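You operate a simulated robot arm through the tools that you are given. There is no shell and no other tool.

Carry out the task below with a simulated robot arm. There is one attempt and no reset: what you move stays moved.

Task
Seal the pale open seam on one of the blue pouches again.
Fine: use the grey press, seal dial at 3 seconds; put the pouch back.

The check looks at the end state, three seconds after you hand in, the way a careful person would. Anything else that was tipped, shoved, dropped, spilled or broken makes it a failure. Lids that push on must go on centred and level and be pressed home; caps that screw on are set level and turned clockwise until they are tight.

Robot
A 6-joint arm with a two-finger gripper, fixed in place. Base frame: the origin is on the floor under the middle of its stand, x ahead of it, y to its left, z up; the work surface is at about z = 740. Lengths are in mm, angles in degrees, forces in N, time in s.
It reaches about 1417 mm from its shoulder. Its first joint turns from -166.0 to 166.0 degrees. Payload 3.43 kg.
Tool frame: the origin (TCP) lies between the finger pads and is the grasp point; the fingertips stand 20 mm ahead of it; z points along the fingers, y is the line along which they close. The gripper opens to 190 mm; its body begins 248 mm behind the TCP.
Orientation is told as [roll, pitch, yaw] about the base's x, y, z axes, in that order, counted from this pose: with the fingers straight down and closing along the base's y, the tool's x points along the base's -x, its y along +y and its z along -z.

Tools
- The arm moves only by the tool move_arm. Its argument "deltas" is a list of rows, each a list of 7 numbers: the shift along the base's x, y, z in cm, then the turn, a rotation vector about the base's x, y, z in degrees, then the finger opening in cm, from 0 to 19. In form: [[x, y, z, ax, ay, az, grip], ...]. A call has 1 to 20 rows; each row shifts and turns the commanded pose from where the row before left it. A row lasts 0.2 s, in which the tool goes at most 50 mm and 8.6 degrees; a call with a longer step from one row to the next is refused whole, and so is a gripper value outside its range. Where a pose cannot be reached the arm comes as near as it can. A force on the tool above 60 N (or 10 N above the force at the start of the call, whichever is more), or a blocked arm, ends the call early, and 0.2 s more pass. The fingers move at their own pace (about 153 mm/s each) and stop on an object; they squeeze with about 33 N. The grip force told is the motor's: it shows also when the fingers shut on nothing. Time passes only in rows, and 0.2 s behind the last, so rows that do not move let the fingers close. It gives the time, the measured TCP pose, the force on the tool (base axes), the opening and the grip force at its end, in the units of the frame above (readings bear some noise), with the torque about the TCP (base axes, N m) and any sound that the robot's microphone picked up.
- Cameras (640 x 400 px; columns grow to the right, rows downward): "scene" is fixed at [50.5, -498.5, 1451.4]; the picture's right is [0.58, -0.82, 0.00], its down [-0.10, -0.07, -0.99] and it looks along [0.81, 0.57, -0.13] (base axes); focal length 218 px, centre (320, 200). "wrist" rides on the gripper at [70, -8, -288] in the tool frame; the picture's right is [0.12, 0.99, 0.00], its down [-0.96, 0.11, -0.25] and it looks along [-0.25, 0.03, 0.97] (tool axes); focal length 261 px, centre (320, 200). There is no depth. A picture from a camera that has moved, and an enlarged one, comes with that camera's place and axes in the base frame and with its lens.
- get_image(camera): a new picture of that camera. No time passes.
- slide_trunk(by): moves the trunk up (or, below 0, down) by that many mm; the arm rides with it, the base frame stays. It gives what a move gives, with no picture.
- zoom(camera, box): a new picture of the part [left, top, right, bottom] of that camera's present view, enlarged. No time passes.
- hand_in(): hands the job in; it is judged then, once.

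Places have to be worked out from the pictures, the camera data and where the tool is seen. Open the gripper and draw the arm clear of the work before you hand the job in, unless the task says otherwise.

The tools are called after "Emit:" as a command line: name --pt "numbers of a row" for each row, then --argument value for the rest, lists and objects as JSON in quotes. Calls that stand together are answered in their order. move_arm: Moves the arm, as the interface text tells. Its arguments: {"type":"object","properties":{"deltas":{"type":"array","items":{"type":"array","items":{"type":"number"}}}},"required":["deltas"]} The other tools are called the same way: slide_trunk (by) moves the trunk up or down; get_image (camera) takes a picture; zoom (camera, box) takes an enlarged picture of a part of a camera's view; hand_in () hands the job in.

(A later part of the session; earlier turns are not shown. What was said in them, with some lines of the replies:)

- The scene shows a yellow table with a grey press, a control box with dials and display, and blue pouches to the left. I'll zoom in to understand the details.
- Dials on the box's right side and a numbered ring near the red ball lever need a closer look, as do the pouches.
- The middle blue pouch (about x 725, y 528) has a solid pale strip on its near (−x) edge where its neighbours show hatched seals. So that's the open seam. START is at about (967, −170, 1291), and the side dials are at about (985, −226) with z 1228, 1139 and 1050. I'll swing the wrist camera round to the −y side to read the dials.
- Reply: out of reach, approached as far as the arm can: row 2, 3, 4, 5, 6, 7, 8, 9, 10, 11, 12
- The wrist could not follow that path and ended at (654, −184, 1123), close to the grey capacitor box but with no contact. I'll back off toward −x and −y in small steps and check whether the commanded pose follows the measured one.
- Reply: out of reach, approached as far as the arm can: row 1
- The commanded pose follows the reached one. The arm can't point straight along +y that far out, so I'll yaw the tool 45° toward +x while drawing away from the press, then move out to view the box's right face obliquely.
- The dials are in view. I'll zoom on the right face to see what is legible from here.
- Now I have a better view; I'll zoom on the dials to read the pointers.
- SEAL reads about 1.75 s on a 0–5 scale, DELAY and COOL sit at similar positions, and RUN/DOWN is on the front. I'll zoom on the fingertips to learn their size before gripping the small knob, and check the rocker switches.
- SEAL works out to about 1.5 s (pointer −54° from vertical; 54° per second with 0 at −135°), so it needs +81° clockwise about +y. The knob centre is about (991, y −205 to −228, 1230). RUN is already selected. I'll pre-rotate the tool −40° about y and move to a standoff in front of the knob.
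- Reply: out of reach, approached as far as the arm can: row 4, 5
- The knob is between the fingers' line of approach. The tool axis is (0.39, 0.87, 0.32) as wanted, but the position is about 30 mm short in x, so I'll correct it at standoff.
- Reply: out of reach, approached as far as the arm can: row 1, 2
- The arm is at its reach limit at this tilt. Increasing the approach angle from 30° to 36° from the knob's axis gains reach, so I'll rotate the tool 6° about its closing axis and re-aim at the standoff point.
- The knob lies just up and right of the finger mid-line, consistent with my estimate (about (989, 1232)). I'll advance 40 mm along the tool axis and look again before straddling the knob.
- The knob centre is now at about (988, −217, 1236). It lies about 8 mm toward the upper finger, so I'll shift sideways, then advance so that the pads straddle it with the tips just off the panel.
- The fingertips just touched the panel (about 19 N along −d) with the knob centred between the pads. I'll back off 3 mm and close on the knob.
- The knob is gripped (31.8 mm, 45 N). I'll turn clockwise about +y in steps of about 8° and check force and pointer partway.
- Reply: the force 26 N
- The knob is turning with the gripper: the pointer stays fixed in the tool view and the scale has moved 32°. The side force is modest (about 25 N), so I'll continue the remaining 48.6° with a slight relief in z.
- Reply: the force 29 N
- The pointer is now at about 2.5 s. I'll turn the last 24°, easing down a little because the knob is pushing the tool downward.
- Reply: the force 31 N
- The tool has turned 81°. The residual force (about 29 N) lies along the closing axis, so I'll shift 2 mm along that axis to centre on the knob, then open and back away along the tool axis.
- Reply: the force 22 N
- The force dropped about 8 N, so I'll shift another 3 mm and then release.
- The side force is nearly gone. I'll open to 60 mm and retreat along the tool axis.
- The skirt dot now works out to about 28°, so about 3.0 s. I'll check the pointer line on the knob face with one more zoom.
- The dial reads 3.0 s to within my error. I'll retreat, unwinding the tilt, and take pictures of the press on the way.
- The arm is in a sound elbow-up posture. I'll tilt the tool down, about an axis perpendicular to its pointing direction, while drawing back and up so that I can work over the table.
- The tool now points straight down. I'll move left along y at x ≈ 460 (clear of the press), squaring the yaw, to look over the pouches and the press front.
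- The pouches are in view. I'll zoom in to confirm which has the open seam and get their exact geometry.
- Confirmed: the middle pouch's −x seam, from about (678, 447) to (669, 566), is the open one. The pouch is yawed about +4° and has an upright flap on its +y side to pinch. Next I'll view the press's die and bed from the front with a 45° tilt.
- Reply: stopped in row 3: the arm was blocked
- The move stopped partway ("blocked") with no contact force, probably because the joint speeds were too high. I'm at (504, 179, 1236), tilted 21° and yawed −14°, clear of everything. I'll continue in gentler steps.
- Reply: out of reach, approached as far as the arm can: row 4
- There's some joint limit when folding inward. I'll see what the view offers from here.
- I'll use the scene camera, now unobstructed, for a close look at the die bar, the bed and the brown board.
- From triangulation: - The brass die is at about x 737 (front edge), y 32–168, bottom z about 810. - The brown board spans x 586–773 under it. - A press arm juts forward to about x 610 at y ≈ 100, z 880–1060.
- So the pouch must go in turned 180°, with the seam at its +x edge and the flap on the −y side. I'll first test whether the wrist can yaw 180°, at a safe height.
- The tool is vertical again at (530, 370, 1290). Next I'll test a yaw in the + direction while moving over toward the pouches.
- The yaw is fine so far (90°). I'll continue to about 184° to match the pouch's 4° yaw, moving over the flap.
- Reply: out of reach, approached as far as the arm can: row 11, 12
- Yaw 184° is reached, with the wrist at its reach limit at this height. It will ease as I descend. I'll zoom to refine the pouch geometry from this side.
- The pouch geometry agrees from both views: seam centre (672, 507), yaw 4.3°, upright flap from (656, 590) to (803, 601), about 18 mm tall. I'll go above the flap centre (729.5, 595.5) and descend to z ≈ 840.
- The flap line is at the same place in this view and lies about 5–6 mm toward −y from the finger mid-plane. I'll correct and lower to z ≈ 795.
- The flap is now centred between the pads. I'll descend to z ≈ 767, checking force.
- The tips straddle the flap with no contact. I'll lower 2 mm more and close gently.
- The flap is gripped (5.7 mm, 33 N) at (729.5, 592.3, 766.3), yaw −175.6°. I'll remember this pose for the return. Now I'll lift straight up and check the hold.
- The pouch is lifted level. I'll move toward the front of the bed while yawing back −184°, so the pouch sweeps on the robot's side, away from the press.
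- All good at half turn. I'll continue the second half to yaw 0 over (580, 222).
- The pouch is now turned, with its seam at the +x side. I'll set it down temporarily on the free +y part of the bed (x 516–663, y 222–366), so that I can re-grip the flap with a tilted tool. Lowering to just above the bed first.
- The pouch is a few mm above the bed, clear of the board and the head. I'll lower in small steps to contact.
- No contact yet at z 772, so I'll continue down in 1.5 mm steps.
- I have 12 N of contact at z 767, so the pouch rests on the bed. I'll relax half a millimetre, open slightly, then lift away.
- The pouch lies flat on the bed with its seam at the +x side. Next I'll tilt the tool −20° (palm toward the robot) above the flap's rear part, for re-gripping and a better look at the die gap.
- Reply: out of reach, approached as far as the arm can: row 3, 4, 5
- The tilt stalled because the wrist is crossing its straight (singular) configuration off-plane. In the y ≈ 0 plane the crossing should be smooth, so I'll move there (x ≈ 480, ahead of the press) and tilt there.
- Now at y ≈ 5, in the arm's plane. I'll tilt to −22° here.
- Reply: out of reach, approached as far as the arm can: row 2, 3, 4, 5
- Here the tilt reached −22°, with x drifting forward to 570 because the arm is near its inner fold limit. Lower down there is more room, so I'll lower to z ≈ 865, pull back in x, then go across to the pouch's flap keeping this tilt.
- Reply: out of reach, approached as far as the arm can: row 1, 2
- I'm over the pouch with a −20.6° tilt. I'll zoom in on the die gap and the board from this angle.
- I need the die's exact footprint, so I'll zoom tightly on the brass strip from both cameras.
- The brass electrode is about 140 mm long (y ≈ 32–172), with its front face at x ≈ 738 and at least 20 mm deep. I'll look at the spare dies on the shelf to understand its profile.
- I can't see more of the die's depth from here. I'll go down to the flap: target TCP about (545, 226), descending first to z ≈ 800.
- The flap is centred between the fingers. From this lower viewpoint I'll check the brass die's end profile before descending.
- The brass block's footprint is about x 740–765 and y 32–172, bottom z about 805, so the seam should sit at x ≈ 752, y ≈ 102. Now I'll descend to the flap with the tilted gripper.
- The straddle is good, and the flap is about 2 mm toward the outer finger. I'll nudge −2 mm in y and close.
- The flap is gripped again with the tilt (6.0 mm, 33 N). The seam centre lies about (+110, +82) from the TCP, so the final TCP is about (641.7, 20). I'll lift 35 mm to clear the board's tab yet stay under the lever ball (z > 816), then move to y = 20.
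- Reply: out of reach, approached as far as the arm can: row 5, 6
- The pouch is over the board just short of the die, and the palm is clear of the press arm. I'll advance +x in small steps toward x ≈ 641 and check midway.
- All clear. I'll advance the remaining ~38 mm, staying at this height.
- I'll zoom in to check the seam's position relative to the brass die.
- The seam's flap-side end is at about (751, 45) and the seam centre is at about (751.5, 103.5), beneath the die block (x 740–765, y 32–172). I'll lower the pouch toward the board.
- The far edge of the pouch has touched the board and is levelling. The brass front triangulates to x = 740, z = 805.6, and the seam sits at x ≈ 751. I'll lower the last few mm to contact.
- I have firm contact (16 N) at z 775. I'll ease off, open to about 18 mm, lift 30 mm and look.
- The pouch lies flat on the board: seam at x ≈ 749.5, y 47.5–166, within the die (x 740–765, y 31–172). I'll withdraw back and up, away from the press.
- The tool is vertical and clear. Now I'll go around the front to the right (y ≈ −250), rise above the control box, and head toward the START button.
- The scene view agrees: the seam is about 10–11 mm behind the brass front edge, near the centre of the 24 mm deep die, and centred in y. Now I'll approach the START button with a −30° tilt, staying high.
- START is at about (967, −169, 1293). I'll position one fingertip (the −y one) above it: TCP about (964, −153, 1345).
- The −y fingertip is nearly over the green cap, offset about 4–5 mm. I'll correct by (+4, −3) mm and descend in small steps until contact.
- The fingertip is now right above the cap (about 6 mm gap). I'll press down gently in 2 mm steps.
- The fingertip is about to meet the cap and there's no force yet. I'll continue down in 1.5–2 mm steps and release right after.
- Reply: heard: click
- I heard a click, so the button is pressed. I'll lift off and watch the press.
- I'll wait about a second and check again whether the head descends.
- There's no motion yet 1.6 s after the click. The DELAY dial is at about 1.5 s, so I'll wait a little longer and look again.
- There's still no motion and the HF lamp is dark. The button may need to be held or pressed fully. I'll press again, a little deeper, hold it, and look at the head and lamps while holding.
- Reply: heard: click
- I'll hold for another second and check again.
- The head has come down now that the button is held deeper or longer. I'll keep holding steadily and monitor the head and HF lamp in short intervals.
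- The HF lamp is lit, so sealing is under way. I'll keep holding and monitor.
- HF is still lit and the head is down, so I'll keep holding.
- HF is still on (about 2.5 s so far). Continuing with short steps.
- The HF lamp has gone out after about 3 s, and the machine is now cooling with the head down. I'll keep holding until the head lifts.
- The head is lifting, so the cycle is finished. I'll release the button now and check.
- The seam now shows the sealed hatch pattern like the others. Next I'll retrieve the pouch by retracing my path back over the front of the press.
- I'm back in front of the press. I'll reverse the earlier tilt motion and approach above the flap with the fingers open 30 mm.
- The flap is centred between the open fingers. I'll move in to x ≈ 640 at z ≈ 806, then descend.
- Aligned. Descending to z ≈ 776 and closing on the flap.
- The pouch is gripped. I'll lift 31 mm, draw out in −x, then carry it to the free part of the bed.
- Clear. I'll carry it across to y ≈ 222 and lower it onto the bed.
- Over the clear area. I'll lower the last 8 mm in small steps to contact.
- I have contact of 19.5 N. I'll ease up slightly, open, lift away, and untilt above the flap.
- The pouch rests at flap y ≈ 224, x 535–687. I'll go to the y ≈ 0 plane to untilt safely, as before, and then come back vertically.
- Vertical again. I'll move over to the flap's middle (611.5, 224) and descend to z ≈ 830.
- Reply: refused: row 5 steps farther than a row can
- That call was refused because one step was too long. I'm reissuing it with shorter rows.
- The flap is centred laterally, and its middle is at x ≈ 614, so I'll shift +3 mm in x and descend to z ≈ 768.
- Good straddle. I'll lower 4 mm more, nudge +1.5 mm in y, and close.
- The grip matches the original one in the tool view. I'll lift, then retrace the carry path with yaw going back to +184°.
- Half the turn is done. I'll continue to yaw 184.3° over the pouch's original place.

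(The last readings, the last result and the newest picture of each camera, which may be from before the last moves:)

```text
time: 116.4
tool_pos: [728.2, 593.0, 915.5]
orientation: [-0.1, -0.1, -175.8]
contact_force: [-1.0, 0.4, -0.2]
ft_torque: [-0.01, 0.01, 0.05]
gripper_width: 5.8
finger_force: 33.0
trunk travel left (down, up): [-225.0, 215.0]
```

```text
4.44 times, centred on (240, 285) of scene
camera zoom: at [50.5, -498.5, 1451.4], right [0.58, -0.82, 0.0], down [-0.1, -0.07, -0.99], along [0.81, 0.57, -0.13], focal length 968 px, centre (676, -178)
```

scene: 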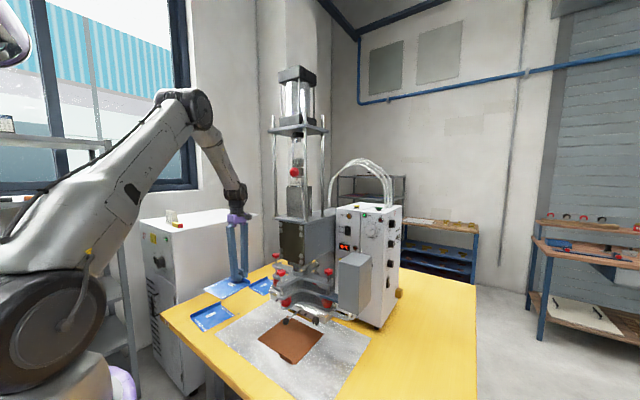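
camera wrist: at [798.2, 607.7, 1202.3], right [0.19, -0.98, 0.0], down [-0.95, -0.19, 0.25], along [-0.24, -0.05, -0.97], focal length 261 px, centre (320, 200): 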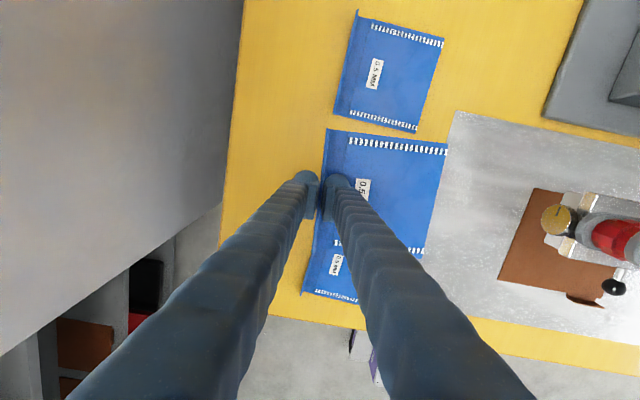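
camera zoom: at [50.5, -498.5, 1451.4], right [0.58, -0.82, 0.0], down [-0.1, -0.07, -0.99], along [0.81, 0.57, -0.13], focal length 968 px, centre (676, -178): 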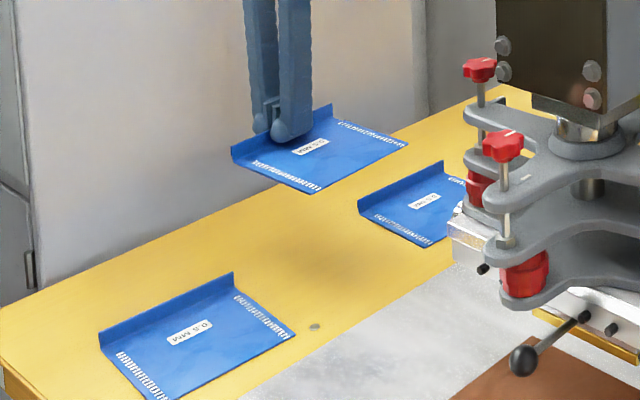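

I'm above the original spot: (728, 593), yaw 184.2°. I'll lower to z ≈ 778 and check the gaps to the neighbours.

Emit:
move_arm --pt "0.1 0 -4.5 0 0 0.1 0" --pt "0 0 -4.5 0 0 0 0" --pt "0 0 -3.5 0 0 0 0" --pt "0 0 -1.2 0 0 0 0" --pt "0 0 0 0 0 0 0"

Emit:
get_image --camera "wrist"

Emit:
zoom --camera "scene" --box '[184, 270, 284, 335]'

```text
time: 117.6
tool_pos: [727.2, 594.7, 776.5]
orientation: [-0.3, 0.0, -175.7]
contact_force: [-0.4, 0.7, -0.3]
ft_torque: [-0.01, -0.01, -0.03]
gripper_width: 5.9
finger_force: 32.5
trunk travel left (down, up): [-225.0, 215.0]
```

```text
taken
camera wrist: at [797.2, 607.5, 1063.0], right [0.19, -0.98, 0.0], down [-0.95, -0.19, 0.25], along [-0.24, -0.05, -0.97], focal length 261 px, centre (320, 200)
```

wrist: 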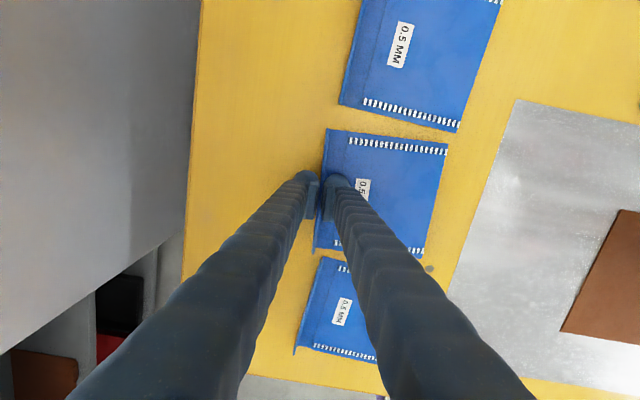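

```text
6.15 times, centred on (234, 302) of scene
camera zoom: at [50.5, -498.5, 1451.4], right [0.58, -0.82, 0.0], down [-0.1, -0.07, -0.99], along [0.81, 0.57, -0.13], focal length 1340 px, centre (849, -431)
```

zoom: 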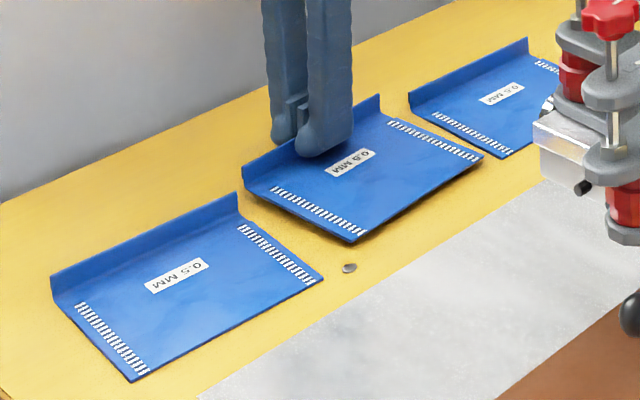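

The gaps to both neighbours look as before. The measured TCP is about 2 mm off from the original grip pose, so I'll correct (+2, −2) mm and lower to contact.

Emit:
move_arm --pt "0.2 -0.2 -0.4 0 0 0 0" --pt "0 0 -0.3 0 0 0 0" --pt "0 0 -0.15 0 0 0 0" --pt "0 0 0 0 0 0 0"

```text
time: 118.6
tool_pos: [730.5, 592.1, 769.1]
orientation: [-0.1, 0.0, -175.7]
contact_force: [-0.2, 0.2, -0.7]
ft_torque: [-0.01, 0.01, -0.02]
gripper_width: 6.0
finger_force: 33.0
trunk travel left (down, up): [-225.0, 215.0]
```

Emit:
move_arm --pt "0 0 -0.15 0 0 0 0" --pt "0 0 -0.1 0 0 0 0" --pt "0 0 0 0 0 0 0"

Emit:
zoom --camera "scene" --box '[184, 270, 284, 335]'

```text
time: 119.4
tool_pos: [732.5, 593.8, 766.8]
orientation: [-0.1, 0.1, -175.7]
contact_force: [-0.5, 0.9, 0.7]
ft_torque: [0.01, 0.0, 0.03]
gripper_width: 6.2
finger_force: 32.9
trunk travel left (down, up): [-225.0, 215.0]
```

```text
6.15 times, centred on (234, 302) of scene
camera zoom: at [50.5, -498.5, 1451.4], right [0.58, -0.82, 0.0], down [-0.1, -0.07, -0.99], along [0.81, 0.57, -0.13], focal length 1340 px, centre (849, -431)
```

zoom: 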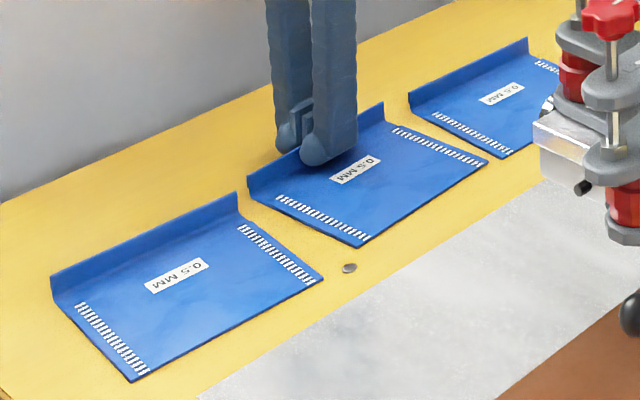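

Compared with the first picture, the pouch is only about 3–4 mm off toward +x. I'll trim −3 mm in x while it is still just off the table, then lower to contact.

Emit:
move_arm --pt "-0.3 0.05 0 0 0 0 0" --pt "0 0 -0.1 0 0 0 0" --pt "0 0 -0.1 0 0 0 0" --pt "0 0 0 0 0 0 0"

```text
time: 120.4
tool_pos: [728.0, 592.6, 766.4]
orientation: [-0.1, 0.2, -175.7]
contact_force: [-1.9, -0.5, 15.4]
ft_torque: [-0.01, 0.23, -0.01]
gripper_width: 5.8
finger_force: 32.8
trunk travel left (down, up): [-225.0, 215.0]
```

I have contact of 15 N with the TCP at (728, 592.6, 766.4), essentially the original pose. I'll ease off, open, and lift straight up.

Emit:
move_arm --pt "0 0 0.1 0 0 0 0" --pt "0 0 0 0 0 0 1.2" --pt "0 0 0 0 0 0 2" --pt "0 0 0.5 0 0 0 2.2" --pt "0 0 2 0 0 0 2.5" --pt "0 0 4 0 0 0 4" --pt "0 0 4.5 0 0 0 6" --pt "0 0 4.5 0 0 0 8"

Emit:
get_image --camera "wrist"

Emit:
zoom --camera "scene" --box '[184, 270, 284, 335]'

```text
time: 122.2
tool_pos: [726.3, 593.6, 920.9]
orientation: [0.0, -0.1, -175.7]
contact_force: [-0.1, -0.6, 0.1]
ft_torque: [0.02, -0.05, 0.01]
gripper_width: 80.0
finger_force: 0.0
trunk travel left (down, up): [-225.0, 215.0]
```

```text
taken
camera wrist: at [795.3, 606.9, 1207.8], right [0.19, -0.98, 0.0], down [-0.95, -0.19, 0.25], along [-0.24, -0.05, -0.97], focal length 261 px, centre (320, 200)
```

wrist: 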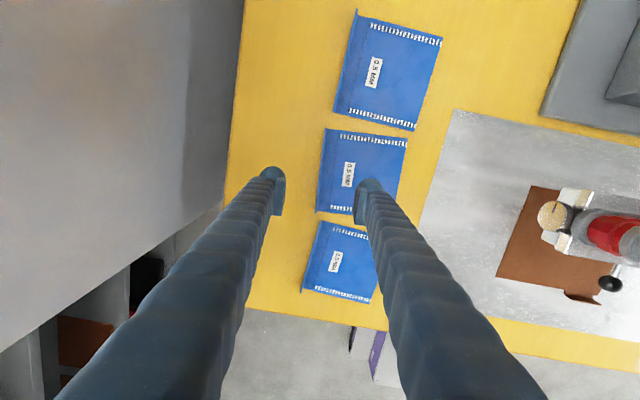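

```text
6.15 times, centred on (234, 302) of scene
camera zoom: at [50.5, -498.5, 1451.4], right [0.58, -0.82, 0.0], down [-0.1, -0.07, -0.99], along [0.81, 0.57, -0.13], focal length 1340 px, centre (849, -431)
```

zoom: 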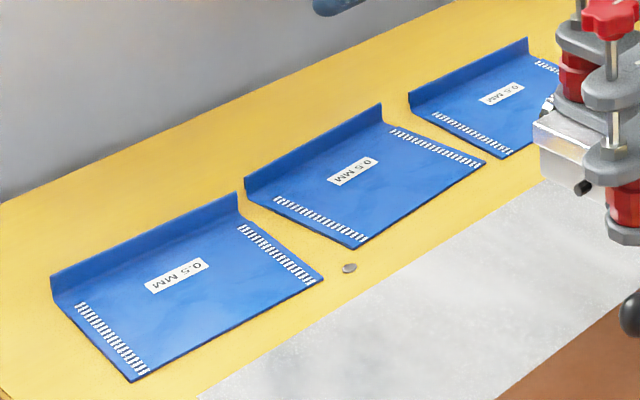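

The pouch sits exactly where it was originally, now with both seams hatched. I'll draw the arm clear and check that the board, the dials and the rest are undisturbed.

Emit:
move_arm --pt "-1 -1 4.5 0 0 0 8" --pt "-2 -2 4 0 0 -4 8" --pt "-3 -3 2.5 0 0 -7 8" --pt "-3 -3 2.5 0 0 -7 8" --pt "-3 -3 2.5 0 0 -7 8" --pt "-3 -3 2.5 0 0 -7 8" --pt "-3 -3 2.5 0 0 -7 8" --pt "-2 -3 2 0 0 -7 8" --pt "-1 -3 2 0 0 -7 8" --pt "0 -3 2 0 0 -7 8"

Emit:
get_image --camera "scene"

Emit:
zoom --camera "scene" --box '[210, 290, 380, 396]'

Emit:
zoom --camera "scene" --box '[334, 196, 398, 260]'

Emit:
zoom --camera "scene" --box '[265, 250, 345, 330]'

```text
time: 124.4
tool_pos: [516.3, 319.9, 1191.8]
orientation: [-0.1, 0.1, 124.2]
contact_force: [-1.0, 0.2, 0.9]
ft_torque: [0.02, -0.01, -0.01]
gripper_width: 80.0
finger_force: 0.0
trunk travel left (down, up): [-225.0, 215.0]
```

```text
taken
```

scene: 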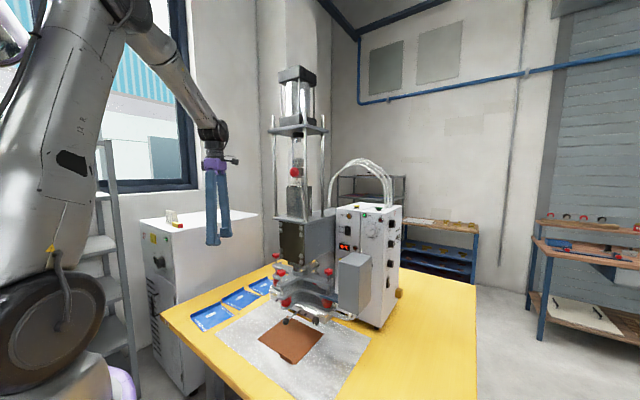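

```text
3.76 times, centred on (295, 343) of scene
camera zoom: at [50.5, -498.5, 1451.4], right [0.58, -0.82, 0.0], down [-0.1, -0.07, -0.99], along [0.81, 0.57, -0.13], focal length 820 px, centre (414, -338)
```

zoom: 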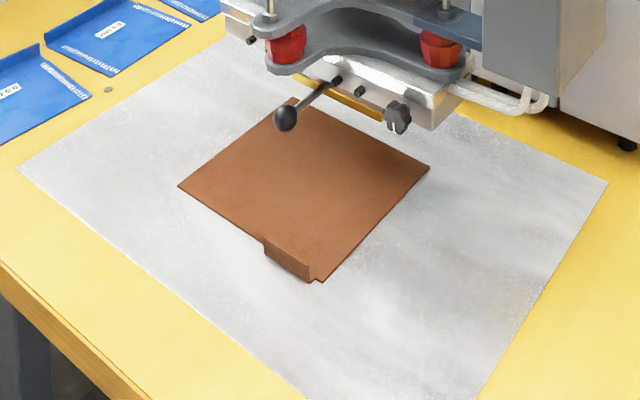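

```text
6.25 times, centred on (366, 228) of scene
camera zoom: at [50.5, -498.5, 1451.4], right [0.58, -0.82, 0.0], down [-0.1, -0.07, -0.99], along [0.81, 0.57, -0.13], focal length 1361 px, centre (32, 25)
```

zoom: 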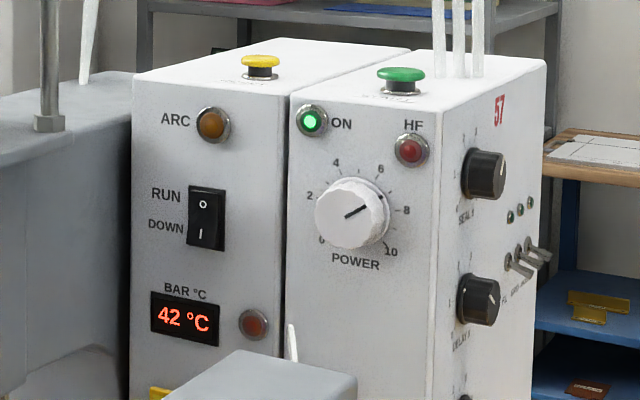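

```text
5.00 times, centred on (305, 290) of scene
camera zoom: at [50.5, -498.5, 1451.4], right [0.58, -0.82, 0.0], down [-0.1, -0.07, -0.99], along [0.81, 0.57, -0.13], focal length 1089 px, centre (395, -250)
```

zoom: 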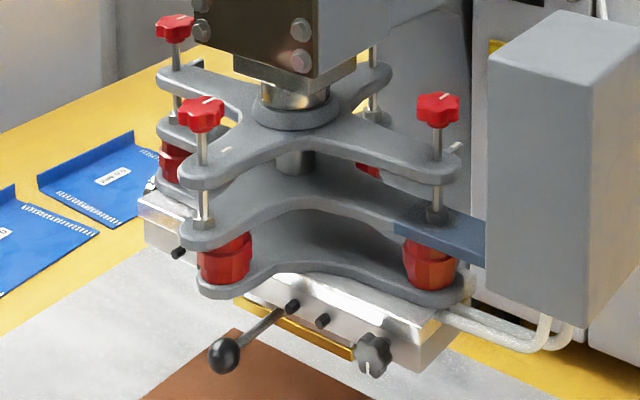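

The board, dials, switches and press head are all as before, and the arm is clear with the gripper open. One last close look at the repaired seam.

Emit:
zoom --camera "scene" --box '[220, 284, 268, 314]'

Emit:
zoom --camera "scene" --box '[384, 214, 404, 232]'

```text
13.33 times, centred on (244, 299) of scene
camera zoom: at [50.5, -498.5, 1451.4], right [0.58, -0.82, 0.0], down [-0.1, -0.07, -0.99], along [0.81, 0.57, -0.13], focal length 2904 px, centre (1333, -1120)
```

zoom: 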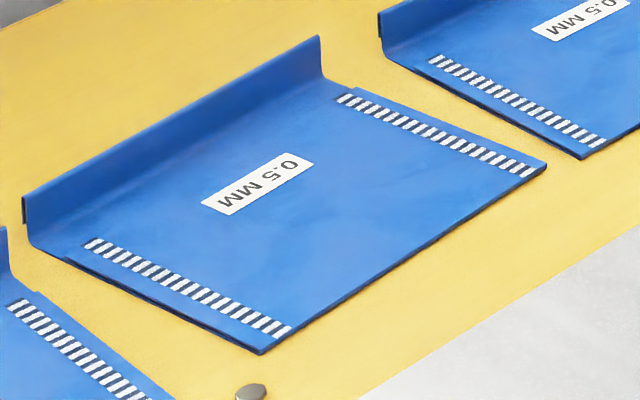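

```text
16.00 times, centred on (394, 223) of scene
camera zoom: at [50.5, -498.5, 1451.4], right [0.58, -0.82, 0.0], down [-0.1, -0.07, -0.99], along [0.81, 0.57, -0.13], focal length 3485 px, centre (-864, -168)
```

zoom: 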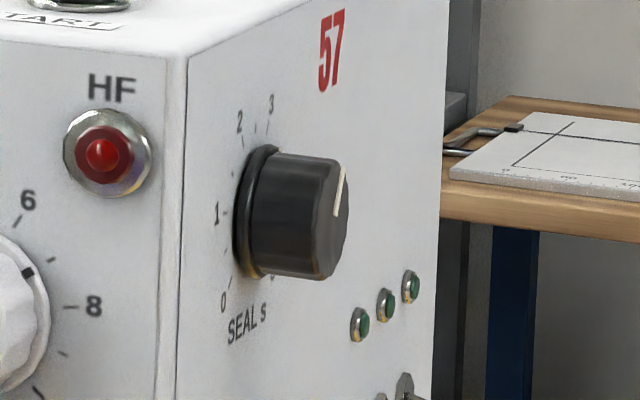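

The seam is sealed evenly along its full length. The pouch is back in its original place, the SEAL dial points at 3, and the arm is clear with the gripper open, so I'm handing in.

Emit:
hand_in

```text
The job is handed in.
```

I resealed the open seam on the middle blue pouch in the grey press and put the pouch back where it was. The job is handed in.

- **Dial:** I turned the SEAL dial from about 1.5 s to 3 s, and the HF (sealing) lamp stayed lit for about 3 seconds. I left the other dials and switches alone.
- **Seam:** it now shows the same hatched pattern along its full length as the other sealed seams.
- **START button:** the first press clicked but did nothing. On the second press I held it down, and the press ran one full cycle; I let go as the head lifted.
- **Surroundings:** the other pouches, the brown board and the press looked unmoved in the final pictures. The arm is clear with the gripper open.
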